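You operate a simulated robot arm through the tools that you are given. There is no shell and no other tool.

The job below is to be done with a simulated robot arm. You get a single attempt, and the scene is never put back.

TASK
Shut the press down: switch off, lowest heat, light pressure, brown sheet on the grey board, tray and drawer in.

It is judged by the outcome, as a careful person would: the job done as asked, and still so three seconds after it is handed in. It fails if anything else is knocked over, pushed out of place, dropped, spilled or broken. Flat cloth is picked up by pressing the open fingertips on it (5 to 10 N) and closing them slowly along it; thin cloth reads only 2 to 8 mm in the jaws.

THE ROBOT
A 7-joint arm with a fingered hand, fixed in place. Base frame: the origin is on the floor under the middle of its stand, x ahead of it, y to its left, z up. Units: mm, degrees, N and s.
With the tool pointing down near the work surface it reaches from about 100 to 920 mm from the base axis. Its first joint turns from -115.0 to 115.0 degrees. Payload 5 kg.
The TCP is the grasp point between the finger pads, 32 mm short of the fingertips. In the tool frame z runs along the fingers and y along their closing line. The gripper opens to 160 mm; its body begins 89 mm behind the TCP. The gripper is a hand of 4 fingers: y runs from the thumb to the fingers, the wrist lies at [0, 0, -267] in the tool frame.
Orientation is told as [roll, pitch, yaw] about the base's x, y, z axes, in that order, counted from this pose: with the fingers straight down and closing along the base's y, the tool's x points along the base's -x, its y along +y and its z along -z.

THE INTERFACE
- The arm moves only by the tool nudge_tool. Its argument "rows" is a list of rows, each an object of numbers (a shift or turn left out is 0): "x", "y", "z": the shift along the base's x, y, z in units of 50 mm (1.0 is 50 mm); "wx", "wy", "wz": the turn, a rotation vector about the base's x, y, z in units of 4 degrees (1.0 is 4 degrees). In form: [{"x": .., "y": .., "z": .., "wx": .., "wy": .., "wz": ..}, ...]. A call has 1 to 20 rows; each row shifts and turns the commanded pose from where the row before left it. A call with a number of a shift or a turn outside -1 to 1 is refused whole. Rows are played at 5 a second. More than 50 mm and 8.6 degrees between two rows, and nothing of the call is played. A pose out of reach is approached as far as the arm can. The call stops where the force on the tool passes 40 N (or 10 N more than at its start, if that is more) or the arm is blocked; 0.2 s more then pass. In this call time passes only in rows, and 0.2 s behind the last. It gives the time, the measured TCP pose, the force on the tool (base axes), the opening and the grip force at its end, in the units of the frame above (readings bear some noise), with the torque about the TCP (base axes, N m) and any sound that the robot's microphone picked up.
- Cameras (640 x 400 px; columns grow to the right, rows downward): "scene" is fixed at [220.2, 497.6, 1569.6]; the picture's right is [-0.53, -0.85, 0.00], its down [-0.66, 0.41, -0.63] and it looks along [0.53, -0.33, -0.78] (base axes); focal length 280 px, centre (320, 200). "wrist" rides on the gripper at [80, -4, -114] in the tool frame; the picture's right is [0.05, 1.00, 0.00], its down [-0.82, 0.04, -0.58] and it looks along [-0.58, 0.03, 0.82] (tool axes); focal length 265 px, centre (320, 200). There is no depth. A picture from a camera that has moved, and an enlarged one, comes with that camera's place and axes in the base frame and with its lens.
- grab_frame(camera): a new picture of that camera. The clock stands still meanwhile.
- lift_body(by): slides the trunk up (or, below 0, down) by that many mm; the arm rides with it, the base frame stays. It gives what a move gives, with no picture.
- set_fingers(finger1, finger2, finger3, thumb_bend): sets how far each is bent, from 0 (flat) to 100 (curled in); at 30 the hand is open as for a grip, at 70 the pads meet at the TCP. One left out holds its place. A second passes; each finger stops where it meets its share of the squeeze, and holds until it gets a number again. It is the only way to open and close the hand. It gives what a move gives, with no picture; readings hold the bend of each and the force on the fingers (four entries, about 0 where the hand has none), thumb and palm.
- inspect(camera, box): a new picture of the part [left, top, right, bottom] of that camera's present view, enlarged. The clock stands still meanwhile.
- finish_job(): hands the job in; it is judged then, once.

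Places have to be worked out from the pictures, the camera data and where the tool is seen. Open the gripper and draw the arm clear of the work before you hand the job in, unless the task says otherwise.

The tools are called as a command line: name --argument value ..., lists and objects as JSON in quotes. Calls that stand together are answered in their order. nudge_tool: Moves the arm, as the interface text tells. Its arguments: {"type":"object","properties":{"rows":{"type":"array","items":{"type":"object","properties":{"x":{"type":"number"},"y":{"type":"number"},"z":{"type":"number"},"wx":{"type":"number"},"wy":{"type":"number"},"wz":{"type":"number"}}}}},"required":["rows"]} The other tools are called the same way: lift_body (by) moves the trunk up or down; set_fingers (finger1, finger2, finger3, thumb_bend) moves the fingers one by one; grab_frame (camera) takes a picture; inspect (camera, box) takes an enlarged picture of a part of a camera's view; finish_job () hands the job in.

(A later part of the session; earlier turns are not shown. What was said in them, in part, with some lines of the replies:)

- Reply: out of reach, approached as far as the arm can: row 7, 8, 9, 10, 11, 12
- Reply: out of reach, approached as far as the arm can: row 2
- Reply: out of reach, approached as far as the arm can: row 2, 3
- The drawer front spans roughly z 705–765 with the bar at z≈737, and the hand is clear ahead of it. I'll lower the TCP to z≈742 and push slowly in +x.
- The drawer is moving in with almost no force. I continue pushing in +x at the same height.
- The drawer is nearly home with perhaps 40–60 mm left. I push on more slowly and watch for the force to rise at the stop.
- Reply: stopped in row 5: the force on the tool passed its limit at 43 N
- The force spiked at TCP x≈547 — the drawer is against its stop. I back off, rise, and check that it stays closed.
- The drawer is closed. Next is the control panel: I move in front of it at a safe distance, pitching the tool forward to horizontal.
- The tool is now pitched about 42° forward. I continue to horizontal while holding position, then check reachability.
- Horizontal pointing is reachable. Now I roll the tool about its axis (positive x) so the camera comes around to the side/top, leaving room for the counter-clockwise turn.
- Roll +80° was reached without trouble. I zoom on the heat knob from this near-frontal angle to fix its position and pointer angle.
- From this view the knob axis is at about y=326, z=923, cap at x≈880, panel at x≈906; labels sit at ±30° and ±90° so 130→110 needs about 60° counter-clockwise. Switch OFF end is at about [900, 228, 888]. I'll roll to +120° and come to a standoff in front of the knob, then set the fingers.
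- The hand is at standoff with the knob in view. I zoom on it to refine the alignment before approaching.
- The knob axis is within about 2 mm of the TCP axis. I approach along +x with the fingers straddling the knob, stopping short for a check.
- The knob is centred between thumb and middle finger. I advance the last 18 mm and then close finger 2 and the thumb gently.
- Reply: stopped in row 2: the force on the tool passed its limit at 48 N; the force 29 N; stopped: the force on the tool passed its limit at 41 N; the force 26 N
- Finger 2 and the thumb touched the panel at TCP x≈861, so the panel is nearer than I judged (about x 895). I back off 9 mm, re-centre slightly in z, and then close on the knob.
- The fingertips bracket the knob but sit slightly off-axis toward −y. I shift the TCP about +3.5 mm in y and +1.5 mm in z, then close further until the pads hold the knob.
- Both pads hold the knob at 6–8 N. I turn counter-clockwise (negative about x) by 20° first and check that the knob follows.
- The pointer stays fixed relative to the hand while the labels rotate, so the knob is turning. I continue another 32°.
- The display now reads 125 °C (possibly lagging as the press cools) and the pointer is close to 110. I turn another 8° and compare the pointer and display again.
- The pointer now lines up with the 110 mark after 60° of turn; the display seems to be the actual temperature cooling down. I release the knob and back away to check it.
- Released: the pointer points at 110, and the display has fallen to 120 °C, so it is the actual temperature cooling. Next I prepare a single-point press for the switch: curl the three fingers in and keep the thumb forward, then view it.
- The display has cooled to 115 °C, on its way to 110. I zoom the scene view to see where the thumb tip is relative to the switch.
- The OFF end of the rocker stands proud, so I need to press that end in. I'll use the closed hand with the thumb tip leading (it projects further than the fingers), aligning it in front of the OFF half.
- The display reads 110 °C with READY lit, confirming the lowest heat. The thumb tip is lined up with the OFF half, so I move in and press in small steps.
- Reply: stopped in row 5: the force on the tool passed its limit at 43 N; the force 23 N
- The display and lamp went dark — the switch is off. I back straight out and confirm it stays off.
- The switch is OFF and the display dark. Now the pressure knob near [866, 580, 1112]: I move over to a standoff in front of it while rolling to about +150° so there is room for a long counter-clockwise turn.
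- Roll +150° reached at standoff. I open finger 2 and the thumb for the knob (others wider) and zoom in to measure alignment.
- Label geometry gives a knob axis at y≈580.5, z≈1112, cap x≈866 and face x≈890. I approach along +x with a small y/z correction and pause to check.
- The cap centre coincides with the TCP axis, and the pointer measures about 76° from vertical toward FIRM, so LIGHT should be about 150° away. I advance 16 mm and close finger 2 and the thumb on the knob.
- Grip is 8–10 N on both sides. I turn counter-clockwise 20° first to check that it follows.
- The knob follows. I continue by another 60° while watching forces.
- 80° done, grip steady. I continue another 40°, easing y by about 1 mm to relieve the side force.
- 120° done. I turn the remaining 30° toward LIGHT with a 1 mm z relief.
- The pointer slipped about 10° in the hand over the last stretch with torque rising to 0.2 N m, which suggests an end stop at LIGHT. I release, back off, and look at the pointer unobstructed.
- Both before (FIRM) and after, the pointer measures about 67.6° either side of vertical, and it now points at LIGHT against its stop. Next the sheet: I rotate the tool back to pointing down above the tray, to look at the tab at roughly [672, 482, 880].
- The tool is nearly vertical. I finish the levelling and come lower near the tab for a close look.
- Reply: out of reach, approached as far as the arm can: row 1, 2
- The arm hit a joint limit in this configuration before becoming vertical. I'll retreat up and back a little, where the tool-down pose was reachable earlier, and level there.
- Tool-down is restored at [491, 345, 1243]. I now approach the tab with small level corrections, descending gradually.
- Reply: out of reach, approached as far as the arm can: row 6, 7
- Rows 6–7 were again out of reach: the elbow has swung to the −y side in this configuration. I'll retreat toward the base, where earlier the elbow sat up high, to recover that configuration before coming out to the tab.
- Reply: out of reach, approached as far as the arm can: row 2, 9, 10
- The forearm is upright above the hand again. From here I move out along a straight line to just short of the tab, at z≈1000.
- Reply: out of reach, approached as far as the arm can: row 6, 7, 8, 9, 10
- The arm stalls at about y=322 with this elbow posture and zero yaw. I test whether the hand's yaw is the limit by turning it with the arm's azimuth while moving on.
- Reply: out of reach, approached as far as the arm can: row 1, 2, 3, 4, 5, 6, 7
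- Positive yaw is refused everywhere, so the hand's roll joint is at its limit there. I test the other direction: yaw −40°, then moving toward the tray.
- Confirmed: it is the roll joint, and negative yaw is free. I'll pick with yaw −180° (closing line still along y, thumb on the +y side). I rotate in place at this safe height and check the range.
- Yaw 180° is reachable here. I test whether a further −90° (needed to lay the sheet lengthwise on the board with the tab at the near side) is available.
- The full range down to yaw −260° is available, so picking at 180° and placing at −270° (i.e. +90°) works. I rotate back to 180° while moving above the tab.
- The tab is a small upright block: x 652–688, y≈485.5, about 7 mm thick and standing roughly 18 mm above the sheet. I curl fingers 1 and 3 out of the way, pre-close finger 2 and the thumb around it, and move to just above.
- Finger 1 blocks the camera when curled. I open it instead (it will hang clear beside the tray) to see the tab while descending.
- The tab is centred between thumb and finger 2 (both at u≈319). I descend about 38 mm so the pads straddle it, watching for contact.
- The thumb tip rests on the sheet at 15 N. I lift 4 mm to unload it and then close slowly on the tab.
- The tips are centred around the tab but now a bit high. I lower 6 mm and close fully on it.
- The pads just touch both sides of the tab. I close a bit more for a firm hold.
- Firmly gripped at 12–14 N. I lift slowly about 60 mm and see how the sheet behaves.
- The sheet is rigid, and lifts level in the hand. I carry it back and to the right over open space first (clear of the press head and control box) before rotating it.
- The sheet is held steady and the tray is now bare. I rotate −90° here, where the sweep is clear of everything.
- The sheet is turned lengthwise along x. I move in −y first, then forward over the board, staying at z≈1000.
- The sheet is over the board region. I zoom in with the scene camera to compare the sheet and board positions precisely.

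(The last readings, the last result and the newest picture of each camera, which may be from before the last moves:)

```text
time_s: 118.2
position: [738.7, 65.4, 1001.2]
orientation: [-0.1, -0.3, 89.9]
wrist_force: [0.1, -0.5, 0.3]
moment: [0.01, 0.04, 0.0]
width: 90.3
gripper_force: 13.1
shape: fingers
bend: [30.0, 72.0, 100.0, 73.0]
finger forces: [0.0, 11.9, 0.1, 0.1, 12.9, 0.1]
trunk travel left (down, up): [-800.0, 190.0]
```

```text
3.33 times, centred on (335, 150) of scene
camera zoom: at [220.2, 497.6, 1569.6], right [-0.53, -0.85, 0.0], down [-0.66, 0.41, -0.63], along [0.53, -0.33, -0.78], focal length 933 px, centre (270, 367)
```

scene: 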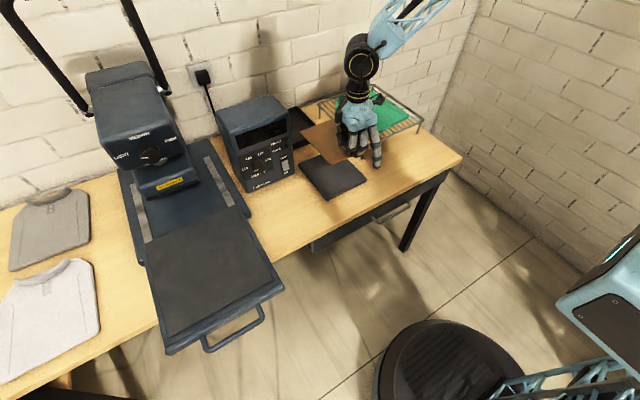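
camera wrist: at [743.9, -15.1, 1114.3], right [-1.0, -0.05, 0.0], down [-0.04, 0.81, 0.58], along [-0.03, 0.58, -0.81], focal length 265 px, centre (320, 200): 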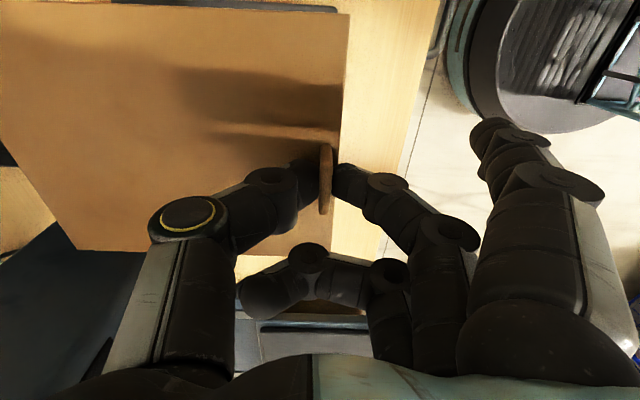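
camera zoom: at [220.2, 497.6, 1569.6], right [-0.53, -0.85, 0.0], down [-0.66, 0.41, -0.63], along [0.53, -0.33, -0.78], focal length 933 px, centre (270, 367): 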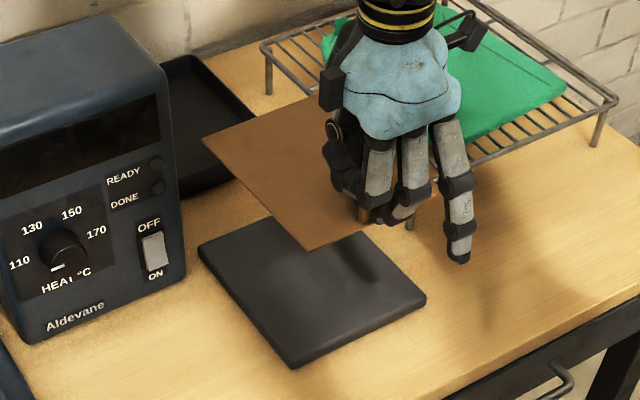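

In the same camera frame the sheet centre is about 4 mm short in x and 3 mm short in y of the board centre. I curl finger 1 out of the way, correct the offset, and lower to just above the board.

set_fingers --finger1 100

nudge_tool --rows '[{"x": 0.08, "y": 0.06, "z": -0.5}, {"z": -0.5}, {"z": -0.5}, {"z": -0.5}, {"z": -0.5}]'

inspect --camera "scene" --box '[270, 110, 400, 230]'

grab_frame --camera "wrist"

```text
time_s: 119.2
position: [738.5, 65.7, 999.7]
orientation: [-0.3, -0.4, 90.0]
wrist_force: [0.3, -1.2, -0.9]
moment: [-0.01, 0.01, -0.02]
width: 49.1
gripper_force: 13.1
shape: fingers
bend: [100.0, 72.0, 100.0, 73.0]
finger forces: [0.0, 11.9, 0.0, 0.1, 13.9, 0.0]
trunk travel left (down, up): [-800.0, 190.0]
```

```text
time_s: 120.4
position: [745.6, 68.1, 875.2]
orientation: [-0.1, -0.2, 90.0]
wrist_force: [0.7, 0.2, -0.3]
moment: [0.01, 0.03, 0.04]
width: 49.1
gripper_force: 12.9
shape: fingers
bend: [100.0, 72.0, 100.0, 73.0]
finger forces: [0.0, 11.9, 0.0, 0.0, 13.7, 0.0]
trunk travel left (down, up): [-800.0, 190.0]
```

```text
3.33 times, centred on (335, 170) of scene
camera zoom: at [220.2, 497.6, 1569.6], right [-0.53, -0.85, 0.0], down [-0.66, 0.41, -0.63], along [0.53, -0.33, -0.78], focal length 933 px, centre (270, 300)
```

zoom: 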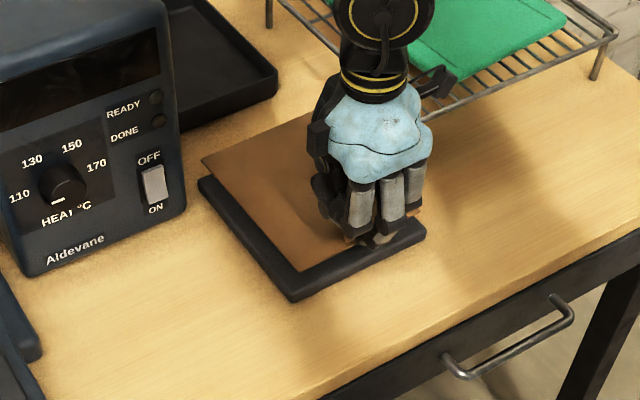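

```text
taken
camera wrist: at [750.0, -11.8, 988.9], right [-1.0, -0.05, 0.0], down [-0.04, 0.81, 0.58], along [-0.03, 0.58, -0.81], focal length 265 px, centre (320, 200)
```

wrist: 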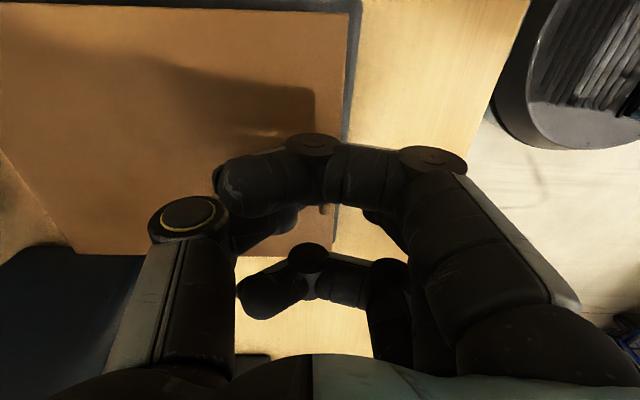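

The sheet is centred over the board to within about 1–2 mm, and about 33 mm above it. I lower slowly and look for contact.

nudge_tool --rows '[{"x": 0.02, "y": 0.02, "z": -0.25}, {"z": -0.2}, {"z": -0.06}, {"z": -0.06}]'

inspect --camera "scene" --box '[270, 110, 400, 230]'

```text
time_s: 121.4
position: [746.8, 67.6, 849.8]
orientation: [-0.4, -0.4, 90.0]
wrist_force: [5.9, 0.1, 34.0]
moment: [-0.1, -0.25, 0.07]
width: 47.7
gripper_force: 30.0
shape: fingers
bend: [100.0, 73.0, 100.0, 76.0]
finger forces: [0.0, 16.2, 0.0, 0.1, 43.9, 0.0]
trunk travel left (down, up): [-800.0, 190.0]
```

```text
3.33 times, centred on (335, 170) of scene
camera zoom: at [220.2, 497.6, 1569.6], right [-0.53, -0.85, 0.0], down [-0.66, 0.41, -0.63], along [0.53, -0.33, -0.78], focal length 933 px, centre (270, 300)
```

zoom: 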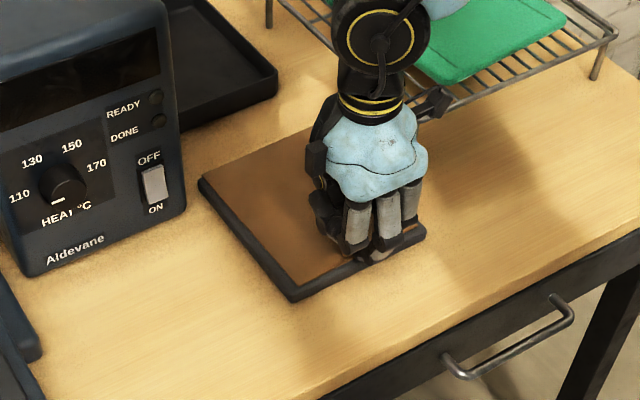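

Contact — the sheet is on the board and the hand is pressing with 34 N. I relieve about 5 mm and then open the grip slightly.

nudge_tool --rows '[{"z": 0.05}, {"z": 0.05}]'

inspect --camera "scene" --box '[270, 110, 400, 230]'

```text
time_s: 122.0
position: [744.5, 70.0, 850.8]
orientation: [0.0, -0.4, 90.0]
wrist_force: [3.9, 0.8, 9.4]
moment: [-0.02, -0.07, 0.04]
width: 47.9
gripper_force: 19.8
shape: fingers
bend: [100.0, 73.0, 100.0, 75.0]
finger forces: [0.1, 12.2, 0.0, 0.0, 28.1, 0.1]
trunk travel left (down, up): [-800.0, 190.0]
```

```text
3.33 times, centred on (335, 170) of scene
camera zoom: at [220.2, 497.6, 1569.6], right [-0.53, -0.85, 0.0], down [-0.66, 0.41, -0.63], along [0.53, -0.33, -0.78], focal length 933 px, centre (270, 300)
```

zoom: 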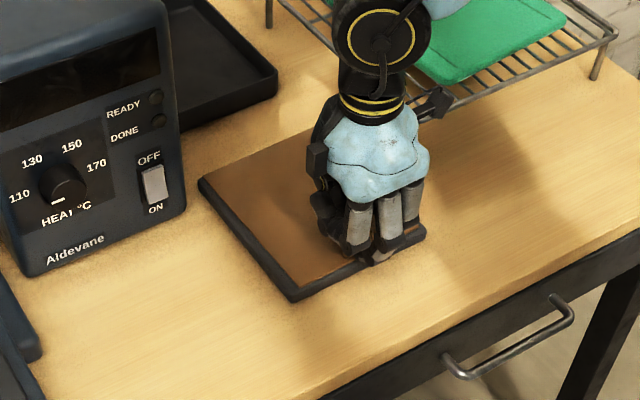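

The sheet lies flat. I raise another 2 mm to unload, then loosen the grip only slightly so the tips don't drag the sheet.

nudge_tool --rows '[{"z": 0.03}]'

set_fingers --finger2 69 --thumb_bend 69

nudge_tool --rows '[{"z": 0.1}]'

set_fingers --finger2 63 --thumb_bend 63

inspect --camera "scene" --box '[270, 110, 400, 230]'

```text
time_s: 122.4
position: [745.0, 69.1, 852.6]
orientation: [-0.1, -0.3, 90.0]
wrist_force: [-0.4, -0.1, 0.0]
moment: [0.01, 0.02, -0.02]
width: 48.8
gripper_force: 13.9
shape: fingers
bend: [100.0, 73.0, 100.0, 74.0]
finger forces: [0.0, 11.8, 0.1, 0.1, 15.8, 0.0]
trunk travel left (down, up): [-800.0, 190.0]
```

```text
time_s: 123.4
position: [745.4, 69.3, 855.3]
orientation: [-0.2, -0.3, 90.0]
wrist_force: [-2.4, 0.6, 9.2]
moment: [-0.02, -0.02, 0.02]
width: 50.0
gripper_force: 6.1
shape: fingers
bend: [100.0, 67.0, 100.0, 71.0]
finger forces: [0.0, 2.5, 0.0, 0.0, 9.5, 0.0]
trunk travel left (down, up): [-800.0, 190.0]
```

```text
time_s: 123.8
position: [745.1, 68.9, 857.4]
orientation: [-0.2, -0.3, 90.0]
wrist_force: [-0.5, -0.6, -0.6]
moment: [-0.02, -0.02, 0.01]
width: 50.6
gripper_force: 0.2
shape: fingers
bend: [100.0, 68.0, 100.0, 69.0]
finger forces: [0.0, 0.6, 0.0, 0.0, 0.5, 0.0]
trunk travel left (down, up): [-800.0, 190.0]
```

```text
time_s: 124.8
position: [745.9, 70.0, 858.2]
orientation: [-0.2, -0.3, 89.9]
wrist_force: [0.3, -0.8, 4.6]
moment: [-0.04, -0.15, -0.01]
width: 53.1
gripper_force: 2.8
shape: fingers
bend: [100.0, 63.0, 100.0, 64.0]
finger forces: [0.1, 0.0, 0.0, 0.1, 5.3, 0.1]
trunk travel left (down, up): [-800.0, 190.0]
```

```text
3.33 times, centred on (335, 170) of scene
camera zoom: at [220.2, 497.6, 1569.6], right [-0.53, -0.85, 0.0], down [-0.66, 0.41, -0.63], along [0.53, -0.33, -0.78], focal length 933 px, centre (270, 300)
```

zoom: 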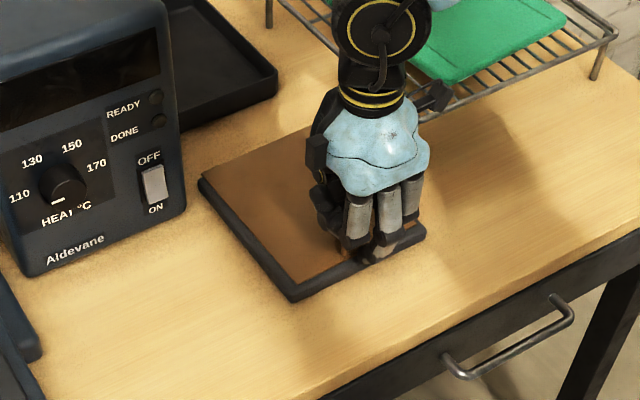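

The grip is released (finger 2 at 0 N, thumb just resting). I lift straight up and check that the sheet stays put.

nudge_tool --rows '[{"z": 0.1}, {"z": 0.2}, {"z": 0.4}, {"z": 0.6}, {"z": 0.8}, {"z": 0.8}, {"z": 0.8}]'

inspect --camera "scene" --box '[270, 110, 400, 230]'

set_fingers --finger1 32

grab_frame --camera "wrist"

```text
time_s: 126.4
position: [743.8, 70.1, 1042.2]
orientation: [-0.2, -0.3, 89.9]
wrist_force: [-0.5, 0.8, -0.1]
moment: [-0.03, 0.01, 0.01]
width: 53.8
gripper_force: 0.1
shape: fingers
bend: [100.0, 63.0, 100.0, 63.0]
finger forces: [0.0, 0.0, 0.0, 0.1, 0.1, 0.1]
trunk travel left (down, up): [-800.0, 190.0]
```

```text
3.33 times, centred on (335, 170) of scene
camera zoom: at [220.2, 497.6, 1569.6], right [-0.53, -0.85, 0.0], down [-0.66, 0.41, -0.63], along [0.53, -0.33, -0.78], focal length 933 px, centre (270, 300)
```

zoom: 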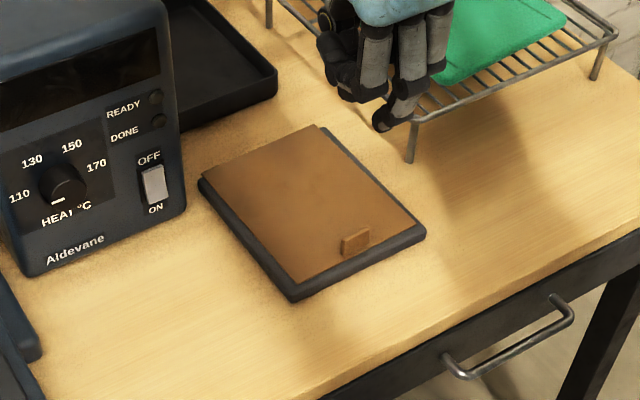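

```text
time_s: 127.4
position: [744.3, 70.0, 1042.3]
orientation: [-0.2, -0.3, 89.9]
wrist_force: [0.5, 0.0, -1.1]
moment: [0.01, 0.0, 0.0]
width: 100.8
gripper_force: 0.1
shape: fingers
bend: [32.0, 63.0, 100.0, 63.0]
finger forces: [0.0, 0.1, 0.2, 0.0, 0.0, 0.0]
trunk travel left (down, up): [-800.0, 190.0]
```

```text
taken
camera wrist: at [749.9, -10.0, 1156.3], right [-1.0, -0.05, 0.0], down [-0.04, 0.81, 0.58], along [-0.03, 0.58, -0.81], focal length 265 px, centre (320, 200)
```

wrist: 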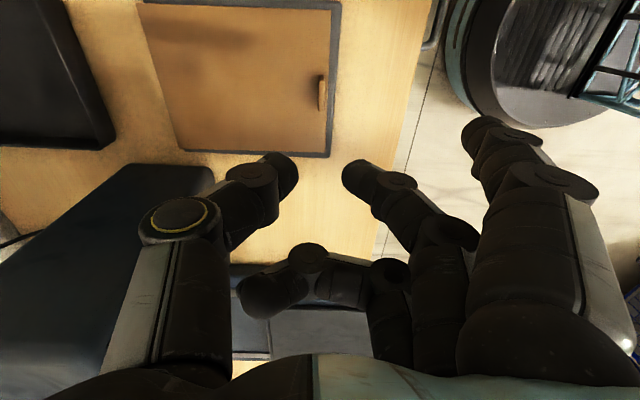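

The sheet is resting on the board. I zoom in to check the margins, since it seems to have moved slightly toward the far edge.

inspect --camera "wrist" --box '[120, 0, 360, 180]'

inspect --camera "scene" --box '[290, 130, 370, 210]'

```text
2.22 times, centred on (240, 90) of wrist
camera zoom: at [749.9, -10.0, 1156.3], right [-1.0, -0.05, 0.0], down [-0.04, 0.81, 0.58], along [-0.03, 0.58, -0.81], focal length 590 px, centre (498, 444)
```

zoom: 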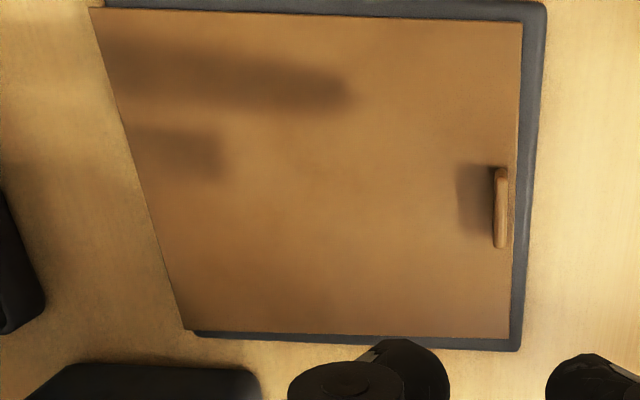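

```text
5.00 times, centred on (330, 170) of scene
camera zoom: at [220.2, 497.6, 1569.6], right [-0.53, -0.85, 0.0], down [-0.66, 0.41, -0.63], along [0.53, -0.33, -0.78], focal length 1400 px, centre (270, 350)
```

zoom: 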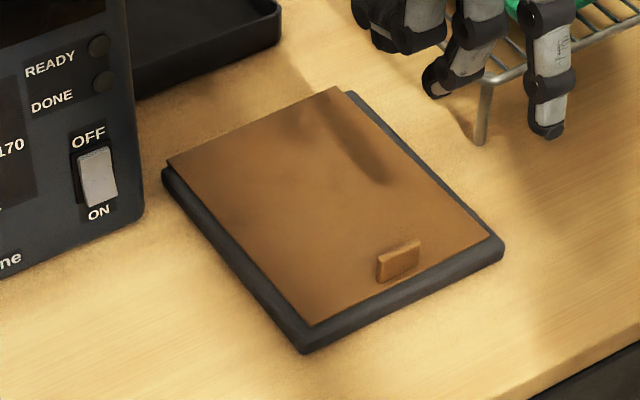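

The sheet overhangs the far edge by roughly 6 mm with 9 mm spare at the near edge. I'll centre it by straddling the tab again, closing lightly around it and sliding it 7.5 mm toward −x.

nudge_tool --rows '[{"z": -0.9}, {"z": -0.9}, {"z": -0.9}, {"z": -0.5}]'

inspect --camera "wrist" --box '[200, 60, 440, 240]'

```text
time_s: 128.4
position: [746.4, 70.4, 881.0]
orientation: [-0.3, -0.3, 90.1]
wrist_force: [-0.8, 0.8, 0.6]
moment: [0.02, 0.01, -0.01]
width: 100.8
gripper_force: 0.2
shape: fingers
bend: [32.0, 63.0, 100.0, 63.0]
finger forces: [0.0, 0.1, 0.0, 0.0, 0.1, 0.0]
trunk travel left (down, up): [-800.0, 190.0]
```

```text
2.22 times, centred on (320, 150) of wrist
camera zoom: at [749.5, -9.3, 995.6], right [-1.0, -0.05, 0.0], down [-0.04, 0.81, 0.58], along [-0.03, 0.58, -0.81], focal length 590 px, centre (320, 311)
```

zoom: 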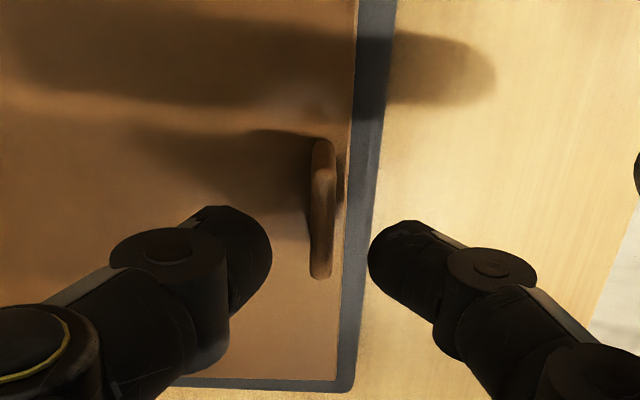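

The tab is centred between the tips. I lower another 18 mm so the tips flank the tab above the sheet, and close lightly.

nudge_tool --rows '[{"z": -0.2}, {"z": -0.16}]'

set_fingers --finger2 69 --thumb_bend 69

inspect --camera "wrist" --box '[200, 60, 440, 240]'

```text
time_s: 129.0
position: [745.3, 70.7, 864.3]
orientation: [-0.2, -0.4, 90.0]
wrist_force: [0.6, 0.4, 0.0]
moment: [0.0, 0.0, 0.03]
width: 100.8
gripper_force: 0.1
shape: fingers
bend: [32.0, 63.0, 100.0, 63.0]
finger forces: [0.1, 0.0, 0.0, 0.0, 0.0, 0.0]
trunk travel left (down, up): [-800.0, 190.0]
```

```text
time_s: 130.0
position: [745.2, 70.2, 864.9]
orientation: [-0.3, -0.4, 90.0]
wrist_force: [0.4, -0.4, 0.4]
moment: [-0.01, 0.02, 0.02]
width: 91.5
gripper_force: 0.0
shape: fingers
bend: [32.0, 68.0, 100.0, 69.0]
finger forces: [0.1, 0.4, 0.0, 0.0, 0.5, 0.0]
trunk travel left (down, up): [-800.0, 190.0]
```

```text
2.22 times, centred on (320, 150) of wrist
camera zoom: at [749.1, -9.9, 978.5], right [-1.0, -0.05, 0.0], down [-0.04, 0.81, 0.58], along [-0.03, 0.58, -0.81], focal length 590 px, centre (320, 311)
```

zoom: 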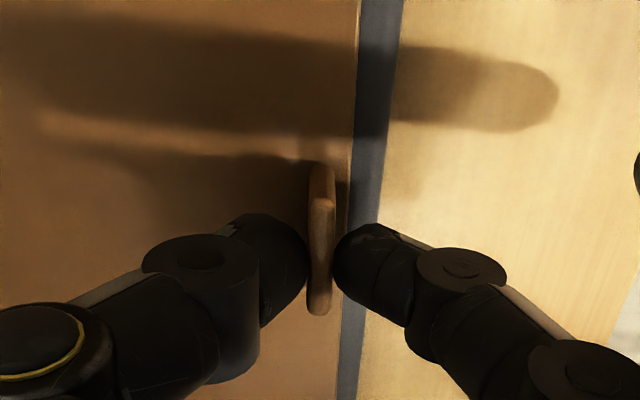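

The pads lightly touch the tab (about 0.5 N each). I slide it 7.5 mm toward −x slowly, then check from both cameras.

nudge_tool --rows '[{"x": -0.05}, {"x": -0.05}, {"x": -0.05}]'

set_fingers --finger2 63 --thumb_bend 63

nudge_tool --rows '[{"z": 0.3}, {"z": 0.6}, {"z": 0.8}, {"z": 0.9}, {"z": 0.9}]'

inspect --camera "wrist" --box '[120, 0, 360, 180]'

inspect --camera "scene" --box '[290, 130, 370, 210]'

```text
time_s: 130.8
position: [738.1, 69.9, 865.1]
orientation: [-0.2, -0.3, 90.0]
wrist_force: [1.0, -0.8, 0.0]
moment: [0.02, 0.02, 0.03]
width: 91.4
gripper_force: 0.5
shape: fingers
bend: [32.0, 68.0, 100.0, 69.0]
finger forces: [0.0, 0.5, 0.0, 0.1, 0.5, 0.1]
trunk travel left (down, up): [-800.0, 190.0]
```

```text
time_s: 131.8
position: [738.6, 69.4, 865.2]
orientation: [-0.2, -0.3, 90.0]
wrist_force: [-0.4, -0.9, 0.5]
moment: [-0.01, 0.02, 0.02]
width: 100.8
gripper_force: 0.0
shape: fingers
bend: [32.0, 63.0, 100.0, 63.0]
finger forces: [0.0, 0.0, 0.1, 0.0, 0.0, 0.0]
trunk travel left (down, up): [-800.0, 190.0]
```

```text
time_s: 133.0
position: [738.6, 71.4, 1040.6]
orientation: [-0.2, -0.2, 90.0]
wrist_force: [0.1, -0.3, -0.2]
moment: [0.04, -0.04, -0.02]
width: 100.8
gripper_force: 0.1
shape: fingers
bend: [32.0, 63.0, 100.0, 63.0]
finger forces: [0.0, 0.0, 0.0, 0.0, 0.0, 0.1]
trunk travel left (down, up): [-800.0, 190.0]
```

```text
2.22 times, centred on (240, 90) of wrist
camera zoom: at [743.1, -9.3, 1154.0], right [-1.0, -0.05, 0.0], down [-0.04, 0.81, 0.58], along [-0.03, 0.58, -0.81], focal length 590 px, centre (498, 444)
```

zoom: 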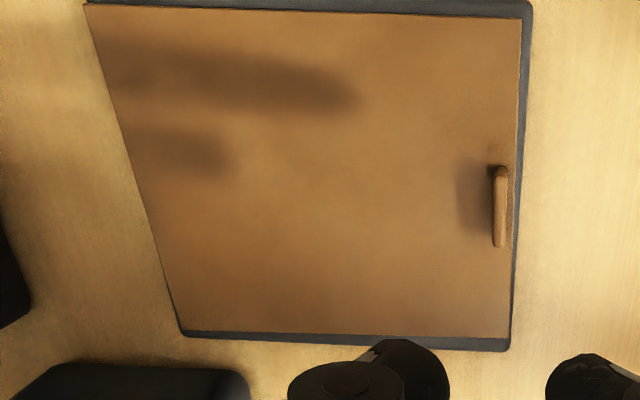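

```text
5.00 times, centred on (330, 170) of scene
camera zoom: at [220.2, 497.6, 1569.6], right [-0.53, -0.85, 0.0], down [-0.66, 0.41, -0.63], along [0.53, -0.33, -0.78], focal length 1400 px, centre (270, 350)
```

zoom: 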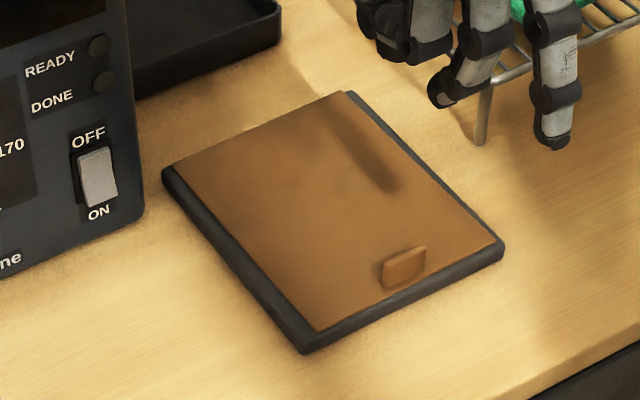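

The sheet now sits fully within the board. Next is the tray: I close the hand, turn back to yaw 180°, and travel high and back to a spot in front of the tray handle (bar near x 463, y 578, z≈835–855).

nudge_tool --rows '[{"x": -0.8, "wz": 1}, {"x": -0.8, "wz": 1}, {"x": -0.8, "wz": 1}, {"x": -0.8, "wz": 1}, {"x": -0.8, "y": 0.3, "wz": 1}, {"x": -0.5, "y": 0.6, "wz": 1}, {"x": -0.2, "y": 0.8, "wz": 1}, {"x": -0.1, "y": 0.8, "wz": 1}, {"x": -0.1, "y": 0.8, "wz": 1}, {"x": -0.1, "y": 0.8, "wz": 1}, {"x": -0.1, "y": 0.8, "wz": 1}, {"x": -0.1, "y": 0.8, "wz": 1}, {"x": -0.1, "y": 0.8, "wz": 1}, {"x": -0.1, "y": 0.8, "wz": 1}, {"x": -0.1, "y": 0.8, "wz": 1}, {"x": -0.1, "y": 0.8, "wz": 1}, {"x": -0.1, "y": 0.8, "wz": 1}, {"x": -0.1, "y": 0.6, "wz": 1}]'

grab_frame --camera "scene"

grab_frame --camera "wrist"

```text
time_s: 136.8
position: [446.2, 586.3, 1041.3]
orientation: [-0.1, -0.3, 162.1]
wrist_force: [-0.1, 0.1, 0.2]
moment: [-0.03, -0.03, -0.02]
width: 100.8
gripper_force: 0.1
shape: fingers
bend: [32.0, 63.0, 100.0, 63.0]
finger forces: [0.1, 0.0, 0.1, 0.1, 0.0, 0.0]
trunk travel left (down, up): [-800.0, 190.0]
```

```text
taken
```

scene: 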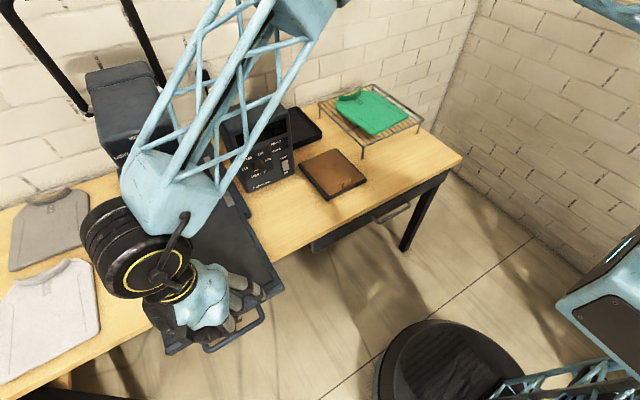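

```text
taken
camera wrist: at [525.5, 565.7, 1155.5], right [-0.26, -0.97, 0.0], down [-0.79, 0.21, 0.58], along [-0.56, 0.15, -0.81], focal length 265 px, centre (320, 200)
```

wrist: 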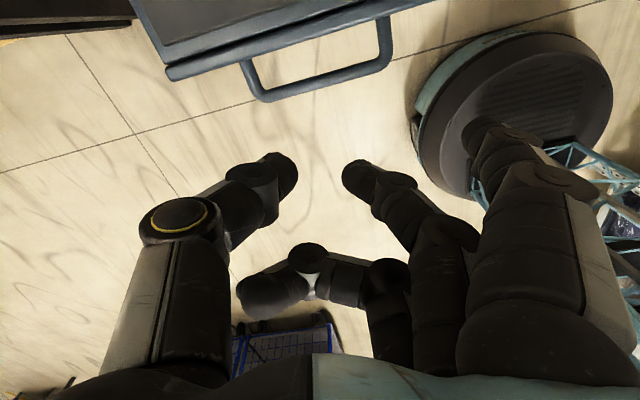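

Handle bar confirmed near [462, 577]. I finish the yaw, step back to x≈385, and close all fingers for pushing.

nudge_tool --rows '[{"x": -0.3, "y": -0.05, "wz": 1}, {"x": -0.3, "y": -0.05, "wz": 1}, {"x": -0.3, "y": -0.05, "wz": 1}, {"x": -0.3, "wz": 1}, {"wz": 0.45}]'

set_fingers --finger1 69 --finger2 69 --finger3 69 --thumb_bend 69

grab_frame --camera "wrist"

```text
time_s: 138.0
position: [388.8, 577.4, 1040.4]
orientation: [-0.2, -0.2, 179.7]
wrist_force: [1.1, -0.4, 0.2]
moment: [0.0, -0.02, 0.02]
width: 100.8
gripper_force: 0.0
shape: fingers
bend: [32.0, 63.0, 100.0, 63.0]
finger forces: [0.1, 0.1, 0.0, 0.0, 0.0, 0.1]
trunk travel left (down, up): [-800.0, 190.0]
```

```text
time_s: 139.0
position: [388.4, 577.4, 1039.7]
orientation: [-0.2, -0.3, 179.8]
wrist_force: [-0.2, -0.2, -0.8]
moment: [0.0, 0.02, 0.01]
width: 26.2
gripper_force: 0.0
shape: fingers
bend: [69.0, 69.0, 69.0, 69.0]
finger forces: [0.0, 0.0, 0.0, 0.0, 0.0, 0.0]
trunk travel left (down, up): [-800.0, 190.0]
```

```text
taken
camera wrist: at [469.6, 581.9, 1154.2], right [0.05, -1.0, 0.0], down [-0.81, -0.04, 0.58], along [-0.58, -0.03, -0.81], focal length 265 px, centre (320, 200)
```

wrist: 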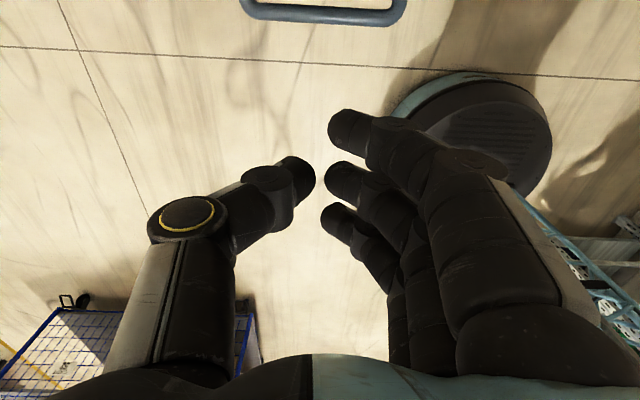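

The handle is straight ahead and centred. I descend to z≈852, with the hand's front about 30 mm short of the handle.

nudge_tool --rows '[{"z": -0.9}, {"z": -0.9}, {"z": -0.9}, {"z": -0.9}, {"z": -0.15}]'

grab_frame --camera "wrist"

inspect --camera "scene" --box '[100, 200, 340, 400]'

```text
time_s: 140.2
position: [388.4, 578.7, 852.2]
orientation: [-0.1, -0.3, 179.9]
wrist_force: [-0.2, -0.7, 0.7]
moment: [0.03, 0.02, 0.02]
width: 26.1
gripper_force: 0.0
shape: fingers
bend: [69.0, 69.0, 69.0, 69.0]
finger forces: [0.0, 0.0, 0.1, 0.0, 0.1, 0.0]
trunk travel left (down, up): [-800.0, 190.0]
```

```text
taken
camera wrist: at [470.0, 582.8, 966.3], right [0.05, -1.0, 0.0], down [-0.81, -0.04, 0.58], along [-0.58, -0.03, -0.81], focal length 265 px, centre (320, 200)
```

wrist: 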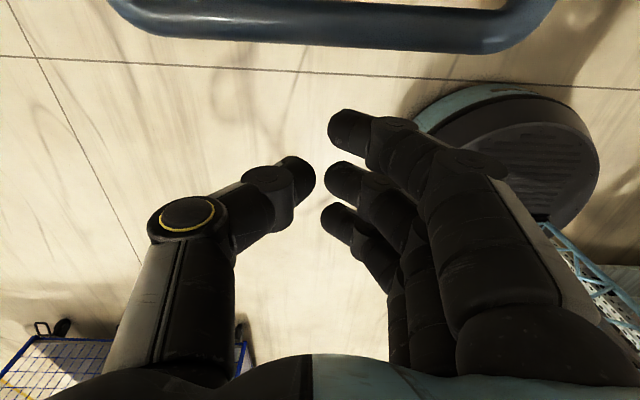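

```text
2.00 times, centred on (220, 300) of scene
camera zoom: at [220.2, 497.6, 1569.6], right [-0.53, -0.85, 0.0], down [-0.66, 0.41, -0.63], along [0.53, -0.33, -0.78], focal length 560 px, centre (520, 0)
```

zoom: 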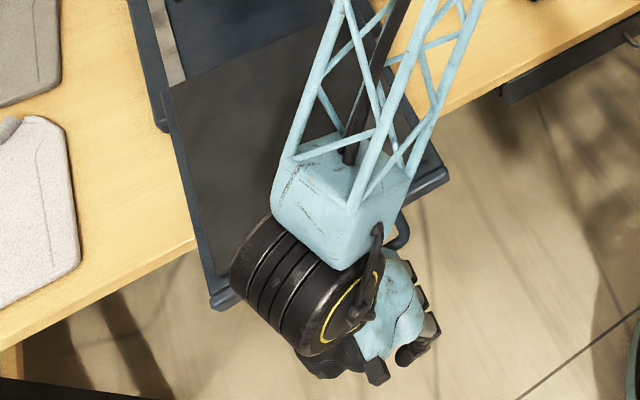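

The bar's near edge is at about x 458. I push forward in +x slowly and watch for the tray to move.

nudge_tool --rows '[{"x": 0.3}, {"x": 0.3}, {"x": 0.3}, {"x": 0.3}, {"x": 0.3}, {"x": 0.3}]'

inspect --camera "scene" --box '[80, 100, 320, 370]'

grab_frame --camera "wrist"

```text
time_s: 141.6
position: [478.4, 577.8, 852.5]
orientation: [-0.2, -0.2, 179.8]
wrist_force: [-0.5, 0.2, -0.2]
moment: [-0.03, -0.01, 0.01]
width: 26.0
gripper_force: 0.1
shape: fingers
bend: [69.0, 69.0, 69.0, 69.0]
finger forces: [0.0, 0.0, 0.1, 0.0, 0.0, 0.0]
trunk travel left (down, up): [-800.0, 190.0]
```

```text
1.48 times, centred on (200, 235) of scene
camera zoom: at [220.2, 497.6, 1569.6], right [-0.53, -0.85, 0.0], down [-0.66, 0.41, -0.63], along [0.53, -0.33, -0.78], focal length 415 px, centre (498, 148)
```

zoom: 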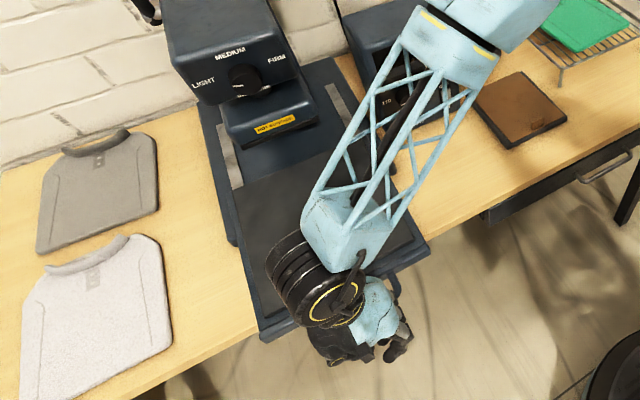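

```text
taken
camera wrist: at [560.0, 582.1, 967.6], right [0.05, -1.0, 0.0], down [-0.81, -0.04, 0.58], along [-0.58, -0.03, -0.81], focal length 265 px, centre (320, 200)
```

wrist: 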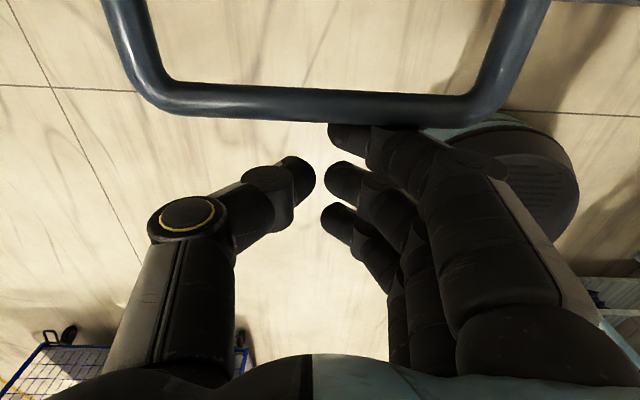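

The tray is sliding (bar has moved about 67 mm) with negligible force. I continue pushing.

nudge_tool --rows '[{"x": 0.3}, {"x": 0.3}, {"x": 0.3}, {"x": 0.3}, {"x": 0.3}, {"x": 0.3}, {"x": 0.3}, {"x": 0.3}]'

inspect --camera "scene" --box '[80, 60, 320, 330]'

grab_frame --camera "wrist"

```text
time_s: 143.4
position: [597.8, 577.6, 851.2]
orientation: [-0.1, -0.4, 179.8]
wrist_force: [0.1, 0.4, -0.6]
moment: [0.02, 0.0, -0.01]
width: 25.9
gripper_force: 0.1
shape: fingers
bend: [69.0, 69.0, 69.0, 69.0]
finger forces: [0.0, 0.1, 0.0, 0.1, 0.0, 0.0]
trunk travel left (down, up): [-800.0, 190.0]
```

```text
1.48 times, centred on (200, 195) of scene
camera zoom: at [220.2, 497.6, 1569.6], right [-0.53, -0.85, 0.0], down [-0.66, 0.41, -0.63], along [0.53, -0.33, -0.78], focal length 415 px, centre (498, 207)
```

zoom: 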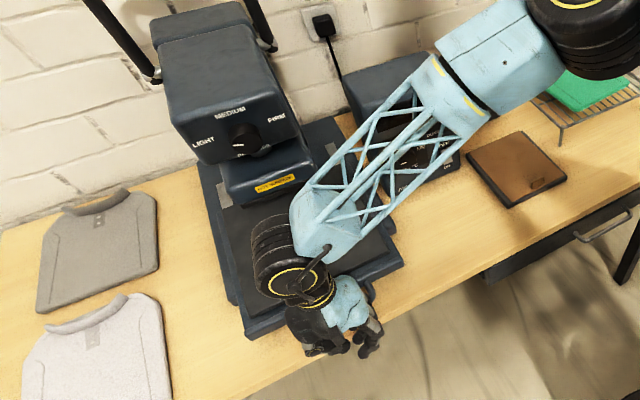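

```text
taken
camera wrist: at [680.2, 581.8, 966.1], right [0.05, -1.0, 0.0], down [-0.81, -0.04, 0.58], along [-0.58, -0.03, -0.81], focal length 265 px, centre (320, 200)
```

wrist: 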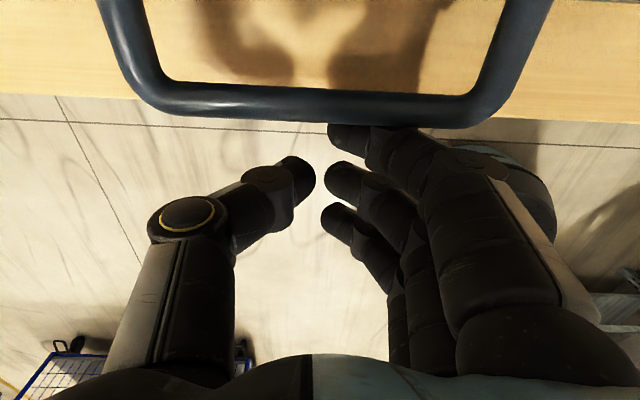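

The tray is well in and still moving freely. I go on in smaller steps, watching for the stop.

nudge_tool --rows '[{"x": 0.25}, {"x": 0.25}, {"x": 0.25}, {"x": 0.25}]'

inspect --camera "scene" --box '[80, 60, 320, 330]'

grab_frame --camera "wrist"

```text
time_s: 144.4
position: [649.1, 577.7, 852.0]
orientation: [-0.2, -0.3, 179.7]
wrist_force: [-0.7, -0.6, 0.2]
moment: [0.01, 0.04, 0.0]
width: 26.1
gripper_force: 0.1
shape: fingers
bend: [69.0, 69.0, 69.0, 69.0]
finger forces: [0.2, 0.1, 0.0, 0.1, 0.0, 0.1]
trunk travel left (down, up): [-800.0, 190.0]
```

```text
1.48 times, centred on (200, 195) of scene
camera zoom: at [220.2, 497.6, 1569.6], right [-0.53, -0.85, 0.0], down [-0.66, 0.41, -0.63], along [0.53, -0.33, -0.78], focal length 415 px, centre (498, 207)
```

zoom: 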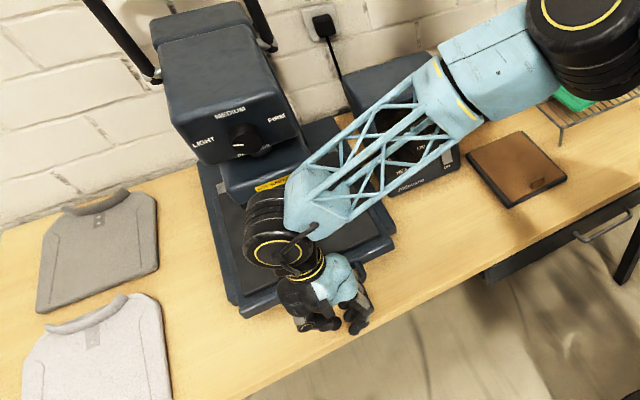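

```text
taken
camera wrist: at [729.6, 581.5, 967.2], right [0.05, -1.0, 0.0], down [-0.81, -0.04, 0.58], along [-0.58, -0.03, -0.81], focal length 265 px, centre (320, 200)
```

wrist: 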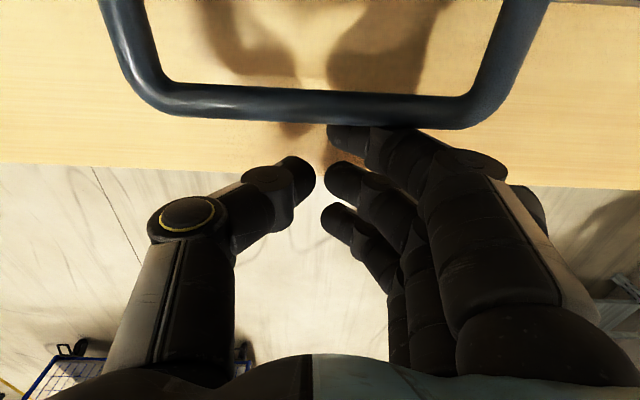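

Still free. I continue in 10 mm steps toward the stop.

nudge_tool --rows '[{"x": 0.2}, {"x": 0.2}, {"x": 0.2}, {"x": 0.2}, {"x": 0.2}, {"x": 0.2}]'

inspect --camera "scene" --box '[80, 60, 320, 330]'

grab_frame --camera "wrist"

```text
time_s: 145.8
position: [708.5, 577.7, 852.3]
orientation: [-0.2, -0.3, 179.8]
wrist_force: [-1.4, -1.0, -0.6]
moment: [-0.02, 0.06, -0.08]
width: 25.6
gripper_force: 0.9
shape: fingers
bend: [69.0, 69.0, 69.0, 69.0]
finger forces: [1.8, 0.0, 0.0, 0.0, 0.0, 0.0]
trunk travel left (down, up): [-800.0, 190.0]
```

```text
1.48 times, centred on (200, 195) of scene
camera zoom: at [220.2, 497.6, 1569.6], right [-0.53, -0.85, 0.0], down [-0.66, 0.41, -0.63], along [0.53, -0.33, -0.78], focal length 415 px, centre (498, 207)
```

zoom: 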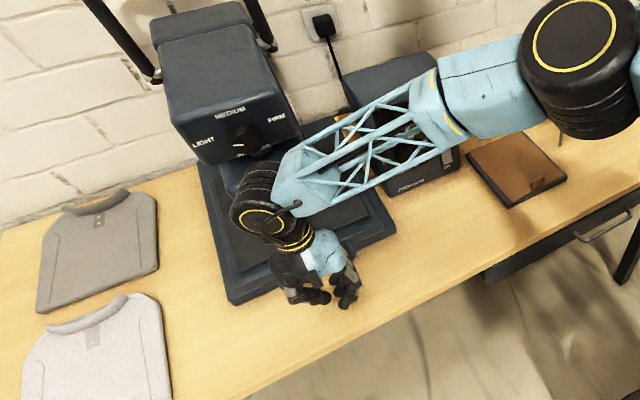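

```text
taken
camera wrist: at [789.9, 581.4, 966.5], right [0.05, -1.0, 0.0], down [-0.81, -0.04, 0.58], along [-0.58, -0.03, -0.81], focal length 265 px, centre (320, 200)
```

wrist: 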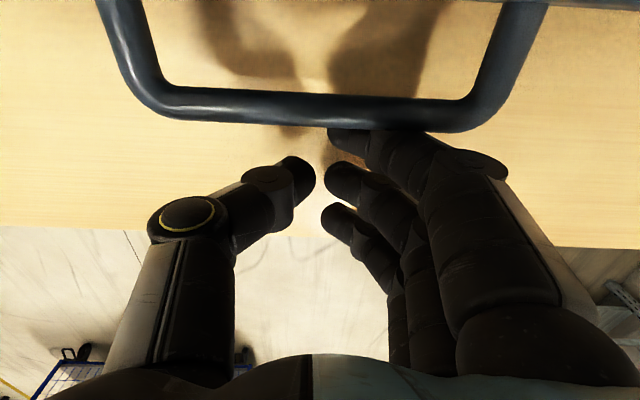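

A small contact force (1.8 N) has appeared, so the stop is near. I push on in 5 mm steps.

nudge_tool --rows '[{"x": 0.1}, {"x": 0.1}, {"x": 0.1}, {"x": 0.1}]'

inspect --camera "scene" --box '[80, 60, 320, 330]'

```text
time_s: 146.6
position: [710.3, 580.0, 851.2]
orientation: [-0.1, -1.1, 179.9]
wrist_force: [-28.1, -1.4, 11.3]
moment: [-0.42, -0.46, -1.06]
width: 26.9
gripper_force: 14.2
shape: fingers
bend: [69.0, 69.0, 69.0, 69.0]
finger forces: [28.2, 0.0, 0.0, 0.0, 0.0, 0.1]
trunk travel left (down, up): [-800.0, 190.0]
stopped in row 3: the force on the tool passed its limit at 46 N (the readings are from after the stop); the commanded pose is now the measured one
```

```text
1.48 times, centred on (200, 195) of scene
camera zoom: at [220.2, 497.6, 1569.6], right [-0.53, -0.85, 0.0], down [-0.66, 0.41, -0.63], along [0.53, -0.33, -0.78], focal length 415 px, centre (498, 207)
```

zoom: 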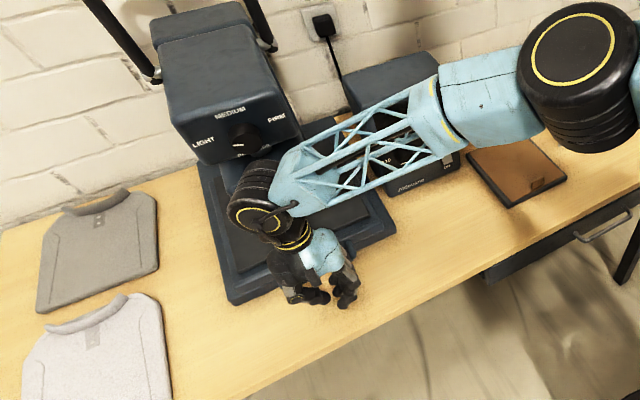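

The force spiked to 46 N with no further motion: the tray is at its stop. I back straight off and look at the result.

nudge_tool --rows '[{"x": -0.2}, {"x": -0.5}, {"x": -0.8}, {"x": -0.8}, {"x": -0.8, "z": 0.4}, {"x": -0.6, "z": 0.7}, {"x": -0.3, "z": 0.9}, {"z": 0.9}, {"z": 0.9}, {"z": 0.9}]'

grab_frame --camera "scene"

grab_frame --camera "wrist"

```text
time_s: 148.8
position: [514.9, 575.0, 1087.1]
orientation: [0.0, -0.8, 179.9]
wrist_force: [0.1, 0.1, 0.6]
moment: [-0.01, -0.04, -0.03]
width: 25.8
gripper_force: 0.1
shape: fingers
bend: [69.0, 69.0, 69.0, 69.0]
finger forces: [0.1, 0.0, 0.0, 0.1, 0.1, 0.1]
trunk travel left (down, up): [-800.0, 190.0]
```

```text
taken
```

scene: 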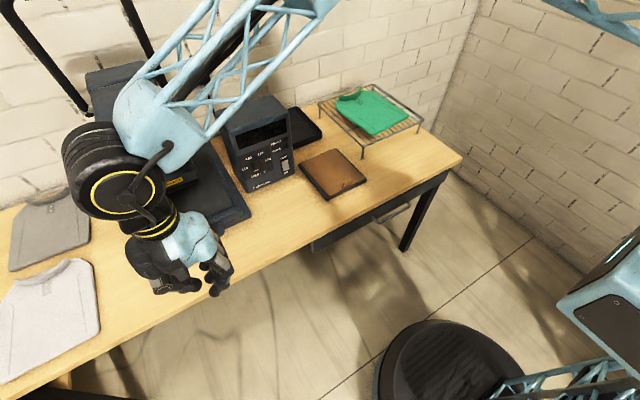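

```text
taken
camera wrist: at [596.8, 579.8, 1199.8], right [0.05, -1.0, 0.0], down [-0.81, -0.04, 0.59], along [-0.59, -0.03, -0.81], focal length 265 px, centre (320, 200)
```

wrist: 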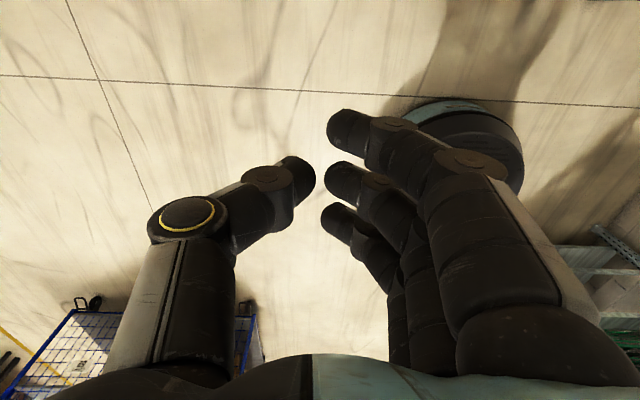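

The tray appears fully in. I draw the arm away toward the centre-back, open the hand, and then inspect everything.

nudge_tool --rows '[{"y": -0.7, "z": 0.3, "x": -0.1}, {"y": -0.7, "z": 0.3, "x": -0.1}, {"y": -0.7, "z": 0.3, "x": -0.1}, {"y": -0.7, "z": 0.3, "x": -0.1}, {"y": -0.7, "z": 0.3}, {"y": -0.7, "z": 0.3}, {"y": -0.7}, {"y": -0.7}, {"y": -0.7}]'

set_fingers --finger1 30 --finger2 30 --finger3 30 --thumb_bend 30

grab_frame --camera "scene"

```text
time_s: 150.8
position: [496.0, 261.3, 1174.6]
orientation: [0.0, -0.8, 179.9]
wrist_force: [0.5, -0.1, 0.4]
moment: [-0.01, -0.01, 0.02]
width: 25.7
gripper_force: 0.0
shape: fingers
bend: [69.0, 69.0, 69.0, 69.0]
finger forces: [0.0, 0.0, 0.1, 0.1, 0.0, 0.0]
trunk travel left (down, up): [-800.0, 190.0]
```

```text
time_s: 151.8
position: [496.3, 263.1, 1174.1]
orientation: [-0.1, -0.8, 179.8]
wrist_force: [-0.6, 0.3, -1.0]
moment: [0.01, 0.0, 0.01]
width: 170.0
gripper_force: 0.1
shape: fingers
bend: [30.0, 30.0, 30.0, 30.0]
finger forces: [0.1, 0.1, 0.0, 0.0, 0.0, 0.1]
trunk travel left (down, up): [-800.0, 190.0]
```

```text
taken
```

scene: 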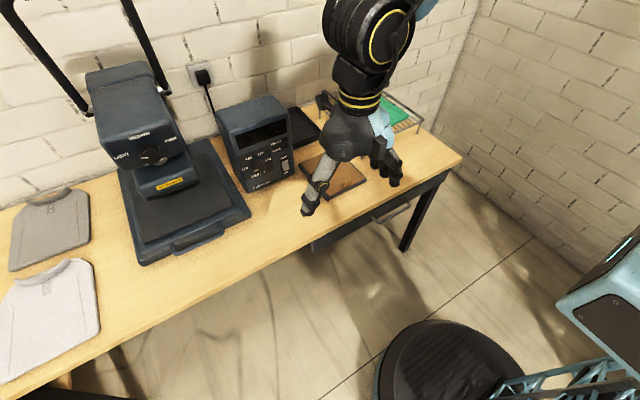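

The tray, drawer, and everything else look right from here. I zoom in on each item for a final check.

inspect --camera "scene" --box '[70, 50, 270, 280]'

inspect --camera "scene" --box '[200, 80, 360, 220]'

inspect --camera "scene" --box '[280, 80, 480, 270]'

```text
1.74 times, centred on (170, 165) of scene
camera zoom: at [220.2, 497.6, 1569.6], right [-0.53, -0.85, 0.0], down [-0.66, 0.41, -0.63], along [0.53, -0.33, -0.78], focal length 487 px, centre (581, 261)
```

zoom: 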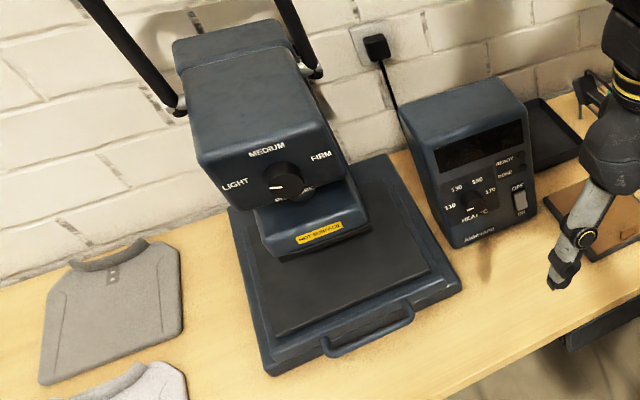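

```text
2.86 times, centred on (280, 150) of scene
camera zoom: at [220.2, 497.6, 1569.6], right [-0.53, -0.85, 0.0], down [-0.66, 0.41, -0.63], along [0.53, -0.33, -0.78], focal length 800 px, centre (434, 343)
```

zoom: 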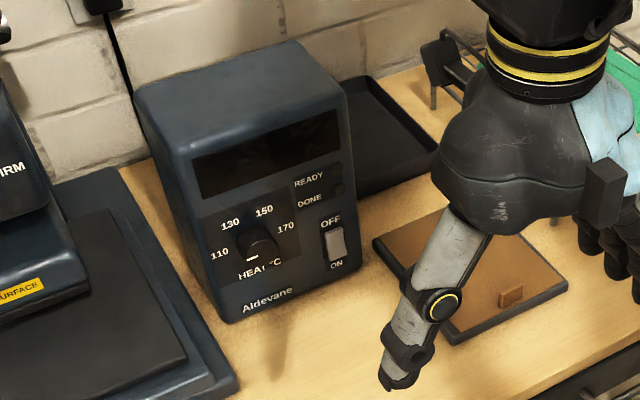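

```text
2.11 times, centred on (380, 175) of scene
camera zoom: at [220.2, 497.6, 1569.6], right [-0.53, -0.85, 0.0], down [-0.66, 0.41, -0.63], along [0.53, -0.33, -0.78], focal length 590 px, centre (194, 253)
```

zoom: 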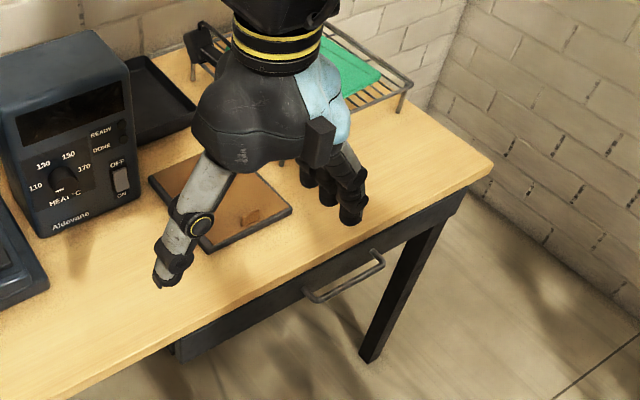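

Everything checks out: display dark with the switch at OFF, heat pointer at 110, pressure pointer at LIGHT, sheet inside the board, tray and drawer closed, nothing else disturbed. I draw the open hand a little further clear before handing in.

nudge_tool --rows '[{"x": -0.5, "z": 0.6}, {"x": -0.5, "z": 0.6}, {"z": 0.2}, {}, {}]'

grab_frame --camera "scene"

```text
time_s: 152.9
position: [443.7, 262.6, 1244.5]
orientation: [0.0, -0.8, 179.9]
wrist_force: [0.2, -0.6, -0.1]
moment: [-0.01, 0.0, -0.03]
width: 169.8
gripper_force: 0.2
shape: fingers
bend: [30.0, 30.0, 30.0, 30.0]
finger forces: [0.1, 0.0, 0.0, 0.0, 0.1, 0.0]
trunk travel left (down, up): [-800.0, 190.0]
```

```text
taken
```

scene: 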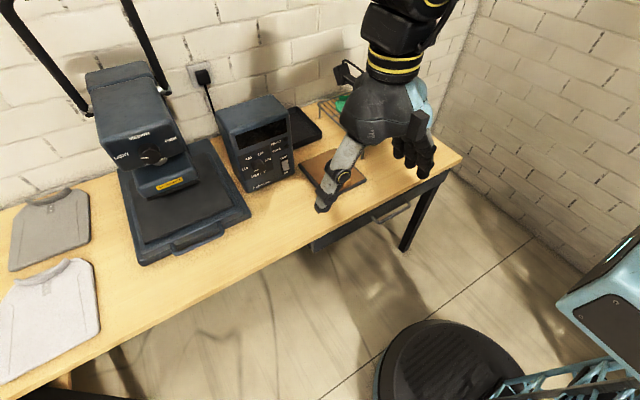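

The hand is open and clear of the work, all items are in their requested states, and nothing is moving. I hand the job in.

finish_job

```text
The job is handed in.
```

The press is shut down and the job is handed in. This is how each part ended up:

- **Switch:** it is at OFF, and the display and READY lamp are dark.
- **Heat:** the knob is at 110, the lowest mark. The display settled at 110 °C before I switched off.
- **Pressure:** the knob points at LIGHT. It has no readout, so I judged this by its pointer angle, which mirrors where it stood at FIRM. It also seemed to reach its end stop.
- **Brown sheet:** it lies flat on the grey board. It first overhung the far edge by about 6 mm, so I slid it back, and it now sits inside the board with only a millimetre or two to spare at each end.
- **Tray and drawer:** both are pushed in until they hit their stops.

Nothing else looked disturbed in the final pictures. The hand is open and the arm is drawn back clear of the table.
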